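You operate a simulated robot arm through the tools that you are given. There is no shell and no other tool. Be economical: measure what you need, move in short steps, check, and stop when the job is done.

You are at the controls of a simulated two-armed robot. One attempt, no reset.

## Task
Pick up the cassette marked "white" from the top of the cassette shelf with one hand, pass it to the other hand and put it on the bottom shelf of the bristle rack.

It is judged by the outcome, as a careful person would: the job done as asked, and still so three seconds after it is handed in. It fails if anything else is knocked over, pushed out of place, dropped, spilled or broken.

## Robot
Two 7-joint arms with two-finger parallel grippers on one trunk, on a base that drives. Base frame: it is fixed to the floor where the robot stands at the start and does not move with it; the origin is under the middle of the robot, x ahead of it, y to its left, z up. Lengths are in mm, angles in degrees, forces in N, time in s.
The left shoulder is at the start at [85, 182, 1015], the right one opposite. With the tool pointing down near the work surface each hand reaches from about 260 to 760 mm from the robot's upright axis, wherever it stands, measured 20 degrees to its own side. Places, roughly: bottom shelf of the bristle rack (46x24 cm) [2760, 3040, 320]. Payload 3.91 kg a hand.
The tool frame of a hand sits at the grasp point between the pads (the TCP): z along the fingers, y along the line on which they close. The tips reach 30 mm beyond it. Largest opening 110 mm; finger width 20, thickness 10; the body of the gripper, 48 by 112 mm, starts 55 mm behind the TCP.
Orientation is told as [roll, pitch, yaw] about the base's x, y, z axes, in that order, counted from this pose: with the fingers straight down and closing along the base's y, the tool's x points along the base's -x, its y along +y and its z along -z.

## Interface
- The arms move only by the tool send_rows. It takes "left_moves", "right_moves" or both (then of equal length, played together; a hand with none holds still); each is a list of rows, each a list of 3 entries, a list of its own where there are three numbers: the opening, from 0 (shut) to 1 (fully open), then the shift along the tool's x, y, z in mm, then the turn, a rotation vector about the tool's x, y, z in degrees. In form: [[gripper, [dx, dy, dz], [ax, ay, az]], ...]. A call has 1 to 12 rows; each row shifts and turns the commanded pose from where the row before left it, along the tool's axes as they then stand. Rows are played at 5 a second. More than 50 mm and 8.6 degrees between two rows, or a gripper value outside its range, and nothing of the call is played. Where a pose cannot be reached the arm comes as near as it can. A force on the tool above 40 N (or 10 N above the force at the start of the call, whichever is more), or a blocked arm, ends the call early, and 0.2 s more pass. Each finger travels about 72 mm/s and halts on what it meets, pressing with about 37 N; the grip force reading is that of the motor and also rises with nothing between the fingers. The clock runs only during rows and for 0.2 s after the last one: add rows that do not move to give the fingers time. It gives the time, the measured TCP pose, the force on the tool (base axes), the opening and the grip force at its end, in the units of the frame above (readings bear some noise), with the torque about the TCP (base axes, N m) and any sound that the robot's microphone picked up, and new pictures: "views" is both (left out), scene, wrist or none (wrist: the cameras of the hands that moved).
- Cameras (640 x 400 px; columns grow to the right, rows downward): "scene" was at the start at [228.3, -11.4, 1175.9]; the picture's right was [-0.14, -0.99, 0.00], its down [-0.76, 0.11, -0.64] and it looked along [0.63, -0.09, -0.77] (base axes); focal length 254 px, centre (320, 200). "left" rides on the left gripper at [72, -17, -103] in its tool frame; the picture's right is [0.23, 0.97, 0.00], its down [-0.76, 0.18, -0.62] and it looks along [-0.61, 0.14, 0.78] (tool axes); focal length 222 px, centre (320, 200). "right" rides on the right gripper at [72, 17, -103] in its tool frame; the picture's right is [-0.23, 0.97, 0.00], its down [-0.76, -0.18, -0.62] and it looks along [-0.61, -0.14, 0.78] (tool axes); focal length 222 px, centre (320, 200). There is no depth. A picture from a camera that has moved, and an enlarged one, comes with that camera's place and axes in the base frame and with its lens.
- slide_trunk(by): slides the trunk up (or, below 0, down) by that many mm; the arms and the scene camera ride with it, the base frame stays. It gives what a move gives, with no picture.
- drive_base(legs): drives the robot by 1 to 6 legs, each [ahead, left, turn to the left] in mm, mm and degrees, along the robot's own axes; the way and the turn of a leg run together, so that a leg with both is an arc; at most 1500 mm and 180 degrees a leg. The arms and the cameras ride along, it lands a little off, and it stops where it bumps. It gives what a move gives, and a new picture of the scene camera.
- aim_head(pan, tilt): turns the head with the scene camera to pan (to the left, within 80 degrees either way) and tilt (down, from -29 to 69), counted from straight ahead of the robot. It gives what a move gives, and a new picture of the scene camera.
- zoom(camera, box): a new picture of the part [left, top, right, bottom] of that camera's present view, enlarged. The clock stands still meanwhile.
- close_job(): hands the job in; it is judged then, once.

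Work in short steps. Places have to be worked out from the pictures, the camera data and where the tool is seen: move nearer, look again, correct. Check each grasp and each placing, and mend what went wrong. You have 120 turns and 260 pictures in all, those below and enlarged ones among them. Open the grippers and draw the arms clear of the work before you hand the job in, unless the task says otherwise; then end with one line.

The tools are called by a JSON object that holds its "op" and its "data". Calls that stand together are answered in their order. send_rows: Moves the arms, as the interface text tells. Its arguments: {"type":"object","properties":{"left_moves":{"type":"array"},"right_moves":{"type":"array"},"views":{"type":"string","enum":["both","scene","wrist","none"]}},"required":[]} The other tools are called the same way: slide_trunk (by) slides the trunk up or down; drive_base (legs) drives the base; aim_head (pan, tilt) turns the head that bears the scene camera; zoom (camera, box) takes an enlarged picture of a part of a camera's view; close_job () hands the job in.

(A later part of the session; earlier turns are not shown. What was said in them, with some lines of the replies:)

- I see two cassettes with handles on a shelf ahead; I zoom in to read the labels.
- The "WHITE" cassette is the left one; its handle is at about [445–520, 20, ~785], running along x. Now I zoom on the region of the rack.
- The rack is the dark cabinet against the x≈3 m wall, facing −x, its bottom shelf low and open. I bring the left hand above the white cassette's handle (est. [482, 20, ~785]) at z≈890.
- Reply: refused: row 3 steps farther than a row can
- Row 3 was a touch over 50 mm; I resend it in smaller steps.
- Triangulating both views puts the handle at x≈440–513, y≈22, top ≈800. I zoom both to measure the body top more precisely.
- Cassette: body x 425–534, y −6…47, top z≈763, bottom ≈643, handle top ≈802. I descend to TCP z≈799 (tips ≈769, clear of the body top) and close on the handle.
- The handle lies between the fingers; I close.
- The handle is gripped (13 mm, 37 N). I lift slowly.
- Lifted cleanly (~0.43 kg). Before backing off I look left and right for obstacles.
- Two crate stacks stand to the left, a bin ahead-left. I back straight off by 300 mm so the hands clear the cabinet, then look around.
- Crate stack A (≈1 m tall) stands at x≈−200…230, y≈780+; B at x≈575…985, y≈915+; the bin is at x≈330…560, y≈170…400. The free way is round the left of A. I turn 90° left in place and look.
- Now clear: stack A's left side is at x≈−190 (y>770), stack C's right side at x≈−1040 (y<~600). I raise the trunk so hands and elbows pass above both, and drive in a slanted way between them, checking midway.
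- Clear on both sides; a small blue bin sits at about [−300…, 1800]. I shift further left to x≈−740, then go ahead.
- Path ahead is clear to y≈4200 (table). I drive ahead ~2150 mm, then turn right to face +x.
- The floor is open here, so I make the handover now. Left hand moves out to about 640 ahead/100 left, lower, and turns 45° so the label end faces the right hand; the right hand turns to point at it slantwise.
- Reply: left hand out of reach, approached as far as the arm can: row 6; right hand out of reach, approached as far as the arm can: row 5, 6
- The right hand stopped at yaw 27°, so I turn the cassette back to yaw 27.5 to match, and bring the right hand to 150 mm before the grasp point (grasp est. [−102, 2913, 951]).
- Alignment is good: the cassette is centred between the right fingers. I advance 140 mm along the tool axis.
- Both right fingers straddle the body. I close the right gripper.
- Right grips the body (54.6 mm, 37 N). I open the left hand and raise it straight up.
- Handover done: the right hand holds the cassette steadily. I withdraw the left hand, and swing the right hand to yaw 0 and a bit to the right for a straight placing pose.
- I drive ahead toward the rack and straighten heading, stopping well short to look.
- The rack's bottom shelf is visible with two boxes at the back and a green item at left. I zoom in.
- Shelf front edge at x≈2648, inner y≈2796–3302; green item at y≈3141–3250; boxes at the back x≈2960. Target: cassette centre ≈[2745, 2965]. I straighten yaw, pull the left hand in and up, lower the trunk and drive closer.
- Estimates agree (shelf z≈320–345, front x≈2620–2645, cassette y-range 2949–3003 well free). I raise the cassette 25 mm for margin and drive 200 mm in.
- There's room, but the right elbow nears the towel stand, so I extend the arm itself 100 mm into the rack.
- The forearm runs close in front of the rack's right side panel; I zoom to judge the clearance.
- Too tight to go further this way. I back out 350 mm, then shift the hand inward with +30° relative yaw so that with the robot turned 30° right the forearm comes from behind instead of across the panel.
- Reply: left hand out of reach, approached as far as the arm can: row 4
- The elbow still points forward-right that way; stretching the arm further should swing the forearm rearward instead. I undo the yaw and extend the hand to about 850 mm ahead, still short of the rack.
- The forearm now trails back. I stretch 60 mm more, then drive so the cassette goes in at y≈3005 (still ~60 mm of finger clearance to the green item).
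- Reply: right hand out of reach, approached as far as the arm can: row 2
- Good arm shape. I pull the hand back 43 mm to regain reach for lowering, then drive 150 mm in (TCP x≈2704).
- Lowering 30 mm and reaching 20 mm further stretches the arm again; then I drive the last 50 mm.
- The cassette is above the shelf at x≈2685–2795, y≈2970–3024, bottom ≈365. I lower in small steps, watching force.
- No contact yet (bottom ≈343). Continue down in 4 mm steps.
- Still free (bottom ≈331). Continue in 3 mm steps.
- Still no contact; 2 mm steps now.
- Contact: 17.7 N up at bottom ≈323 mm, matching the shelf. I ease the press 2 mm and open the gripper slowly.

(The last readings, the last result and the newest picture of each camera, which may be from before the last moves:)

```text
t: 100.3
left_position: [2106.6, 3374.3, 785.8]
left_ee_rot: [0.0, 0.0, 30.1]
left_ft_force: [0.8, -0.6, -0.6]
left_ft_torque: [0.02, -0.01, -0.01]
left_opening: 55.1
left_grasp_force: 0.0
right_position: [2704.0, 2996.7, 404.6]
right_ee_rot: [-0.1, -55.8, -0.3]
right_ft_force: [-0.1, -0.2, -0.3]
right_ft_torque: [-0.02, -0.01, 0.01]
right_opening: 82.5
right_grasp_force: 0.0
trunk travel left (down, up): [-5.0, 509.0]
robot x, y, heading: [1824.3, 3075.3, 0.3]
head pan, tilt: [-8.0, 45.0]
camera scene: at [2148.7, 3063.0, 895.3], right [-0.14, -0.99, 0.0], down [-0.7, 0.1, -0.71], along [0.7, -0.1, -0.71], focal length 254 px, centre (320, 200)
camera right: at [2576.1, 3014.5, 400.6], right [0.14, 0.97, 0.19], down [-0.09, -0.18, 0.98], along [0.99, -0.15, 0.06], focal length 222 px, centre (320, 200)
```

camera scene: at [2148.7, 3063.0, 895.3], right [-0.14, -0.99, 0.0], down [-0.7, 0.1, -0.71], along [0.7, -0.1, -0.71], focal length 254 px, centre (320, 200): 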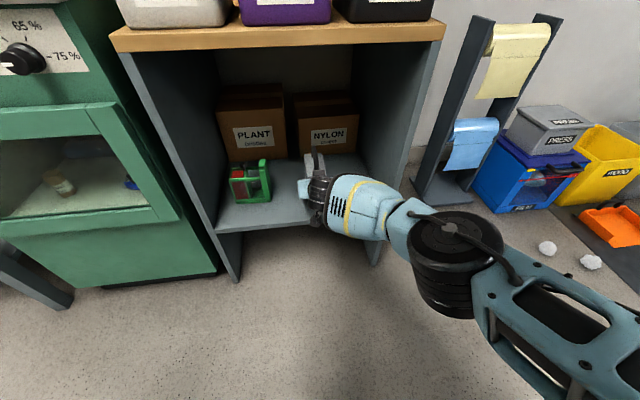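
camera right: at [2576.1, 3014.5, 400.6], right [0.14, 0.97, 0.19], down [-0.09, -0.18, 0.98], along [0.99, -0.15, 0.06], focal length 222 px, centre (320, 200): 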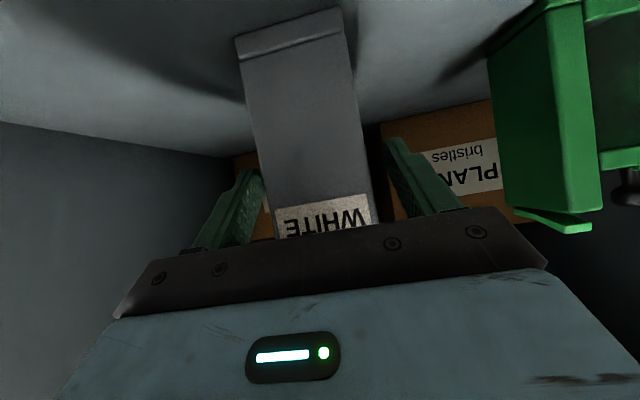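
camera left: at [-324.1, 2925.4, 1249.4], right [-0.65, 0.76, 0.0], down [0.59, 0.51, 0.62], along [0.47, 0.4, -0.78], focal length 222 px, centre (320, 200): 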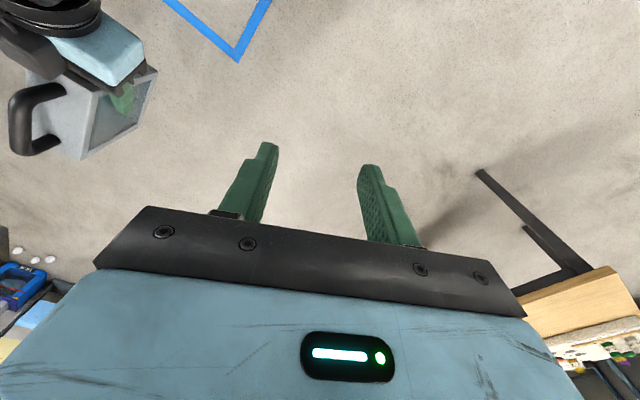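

Released, the cassette stands by itself. I open a bit wider and back the base straight out.

{"op": "send_rows", "data": {"right_moves": [[0.95, [0, 0, 0], [0, 0, 0]], [0.95, [0, 0, 0], [0, 0, 0]]], "views": "none"}}

{"op": "drive_base", "data": {"legs": [[-120, 0, 0]]}}

{"op": "drive_base", "data": {"legs": [[-250, 0, 0]]}}

{"op": "aim_head", "data": {"pan": 0, "tilt": 25}}

{"op": "zoom", "data": {"camera": "scene", "box": [220, 120, 420, 280]}}

```text
t: 100.9
left_position: [2107.1, 3373.1, 785.8]
left_ee_rot: [0.0, 0.0, 30.1]
left_ft_force: [-0.3, -0.5, -0.4]
left_ft_torque: [0.0, 0.0, 0.01]
left_opening: 55.1
left_grasp_force: 0.1
right_position: [2703.3, 2998.1, 404.7]
right_ee_rot: [-0.1, -56.0, -0.4]
right_ft_force: [-0.3, 0.0, 0.5]
right_ft_torque: [0.0, -0.01, 0.04]
right_opening: 104.4
right_grasp_force: 0.0
trunk travel left (down, up): [-5.0, 509.0]
robot x, y, heading: [1825.2, 3077.3, 0.0]
head pan, tilt: [-8.0, 45.0]
```

```text
t: 102.1
left_position: [1987.3, 3374.1, 785.9]
left_ee_rot: [-0.1, 0.0, 30.1]
left_ft_force: [-0.3, 0.0, -0.1]
left_ft_torque: [-0.03, 0.0, 0.01]
left_opening: 55.1
left_grasp_force: 0.1
right_position: [2584.7, 2997.4, 404.1]
right_ee_rot: [-0.1, -56.0, -0.3]
right_ft_force: [-0.6, 0.2, -0.5]
right_ft_torque: [0.0, 0.02, -0.01]
right_opening: 104.5
right_grasp_force: 0.1
trunk travel left (down, up): [-5.0, 509.0]
robot x, y, heading: [1702.9, 3071.4, 0.1]
head pan, tilt: [-8.0, 45.0]
camera scene: at [2028.5, 3062.8, 895.4], right [-0.14, -0.99, 0.0], down [-0.7, 0.1, -0.71], along [0.7, -0.1, -0.71], focal length 254 px, centre (320, 200)
```

scene: 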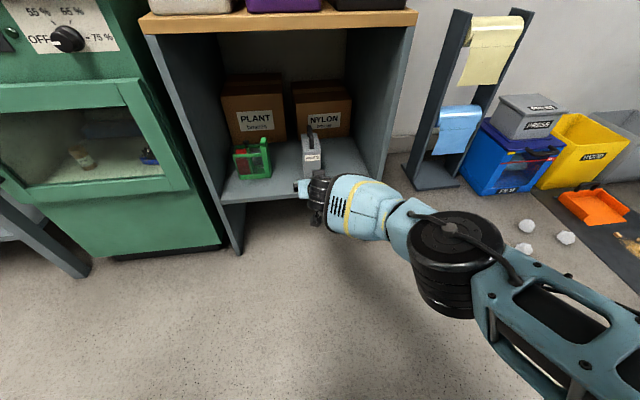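

```text
t: 103.9
left_position: [1736.0, 3373.8, 784.8]
left_ee_rot: [0.0, 0.0, 30.3]
left_ft_force: [0.0, 0.0, 0.5]
left_ft_torque: [0.0, -0.03, 0.01]
left_opening: 54.9
left_grasp_force: 0.1
right_position: [2334.0, 2997.9, 404.8]
right_ee_rot: [-0.1, -56.1, -0.1]
right_ft_force: [0.7, -0.3, -0.5]
right_ft_torque: [0.01, 0.03, -0.02]
right_opening: 104.5
right_grasp_force: 0.0
trunk travel left (down, up): [-5.0, 509.0]
robot x, y, heading: [1451.6, 3073.0, 0.2]
head pan, tilt: [-8.0, 45.0]
camera scene: at [1778.5, 3062.4, 895.4], right [-0.13, -0.99, 0.0], down [-0.7, 0.09, -0.71], along [0.7, -0.09, -0.71], focal length 254 px, centre (320, 200)
```

scene: 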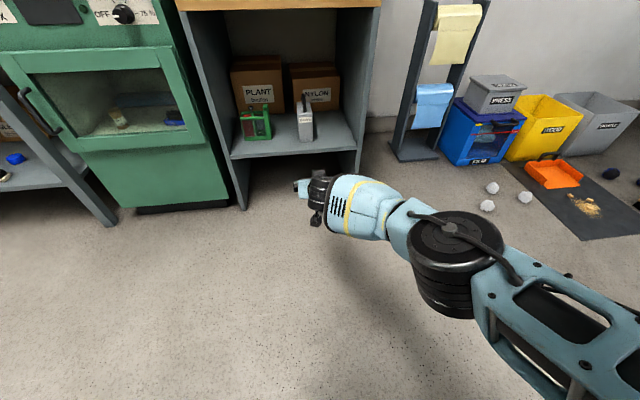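

```text
t: 104.8
left_position: [1735.7, 3373.2, 786.7]
left_ee_rot: [-0.1, 0.1, 30.3]
left_ft_force: [-0.3, -0.6, 0.3]
left_ft_torque: [0.01, 0.05, 0.01]
left_opening: 55.2
left_grasp_force: 0.0
right_position: [2333.8, 2997.6, 404.3]
right_ee_rot: [-0.1, -56.0, -0.2]
right_ft_force: [0.7, 0.4, 0.5]
right_ft_torque: [0.0, -0.02, -0.01]
right_opening: 104.7
right_grasp_force: 0.0
trunk travel left (down, up): [-5.0, 509.0]
robot x, y, heading: [1453.7, 3070.8, 0.3]
head pan, tilt: [0.0, 25.0]
camera scene: at [1790.1, 3073.7, 925.9], right [0.01, -1.0, 0.0], down [-0.42, 0.0, -0.91], along [0.91, 0.01, -0.42], focal length 254 px, centre (320, 200)
```

scene: 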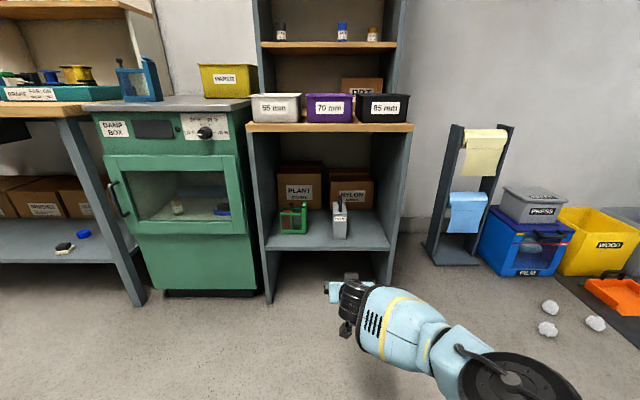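

```text
2.50 times, centred on (320, 200) of scene
camera zoom: at [1790.1, 3073.7, 925.9], right [0.01, -1.0, 0.0], down [-0.42, 0.0, -0.91], along [0.91, 0.01, -0.42], focal length 634 px, centre (320, 200)
```

zoom: 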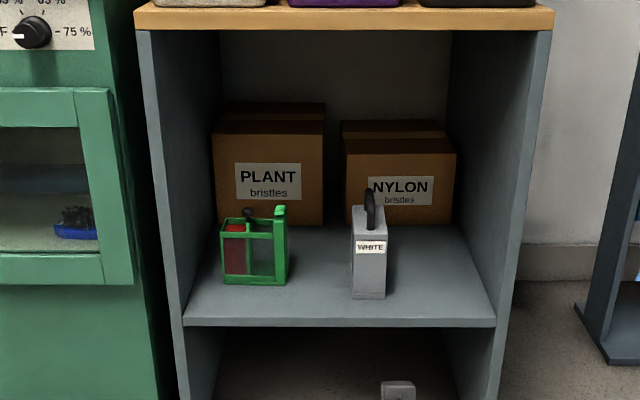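

The white cassette stands upright on the rack's bottom shelf, nothing else has moved, and both hands are open and clear; I hand the job in.

{"op": "close_job", "data": {}}

```text
The job is handed in.
```

The "WHITE" cassette was picked up with the left hand, passed to the right hand and stands upright on the bottom shelf of the bristle rack; I saw nothing else moved.
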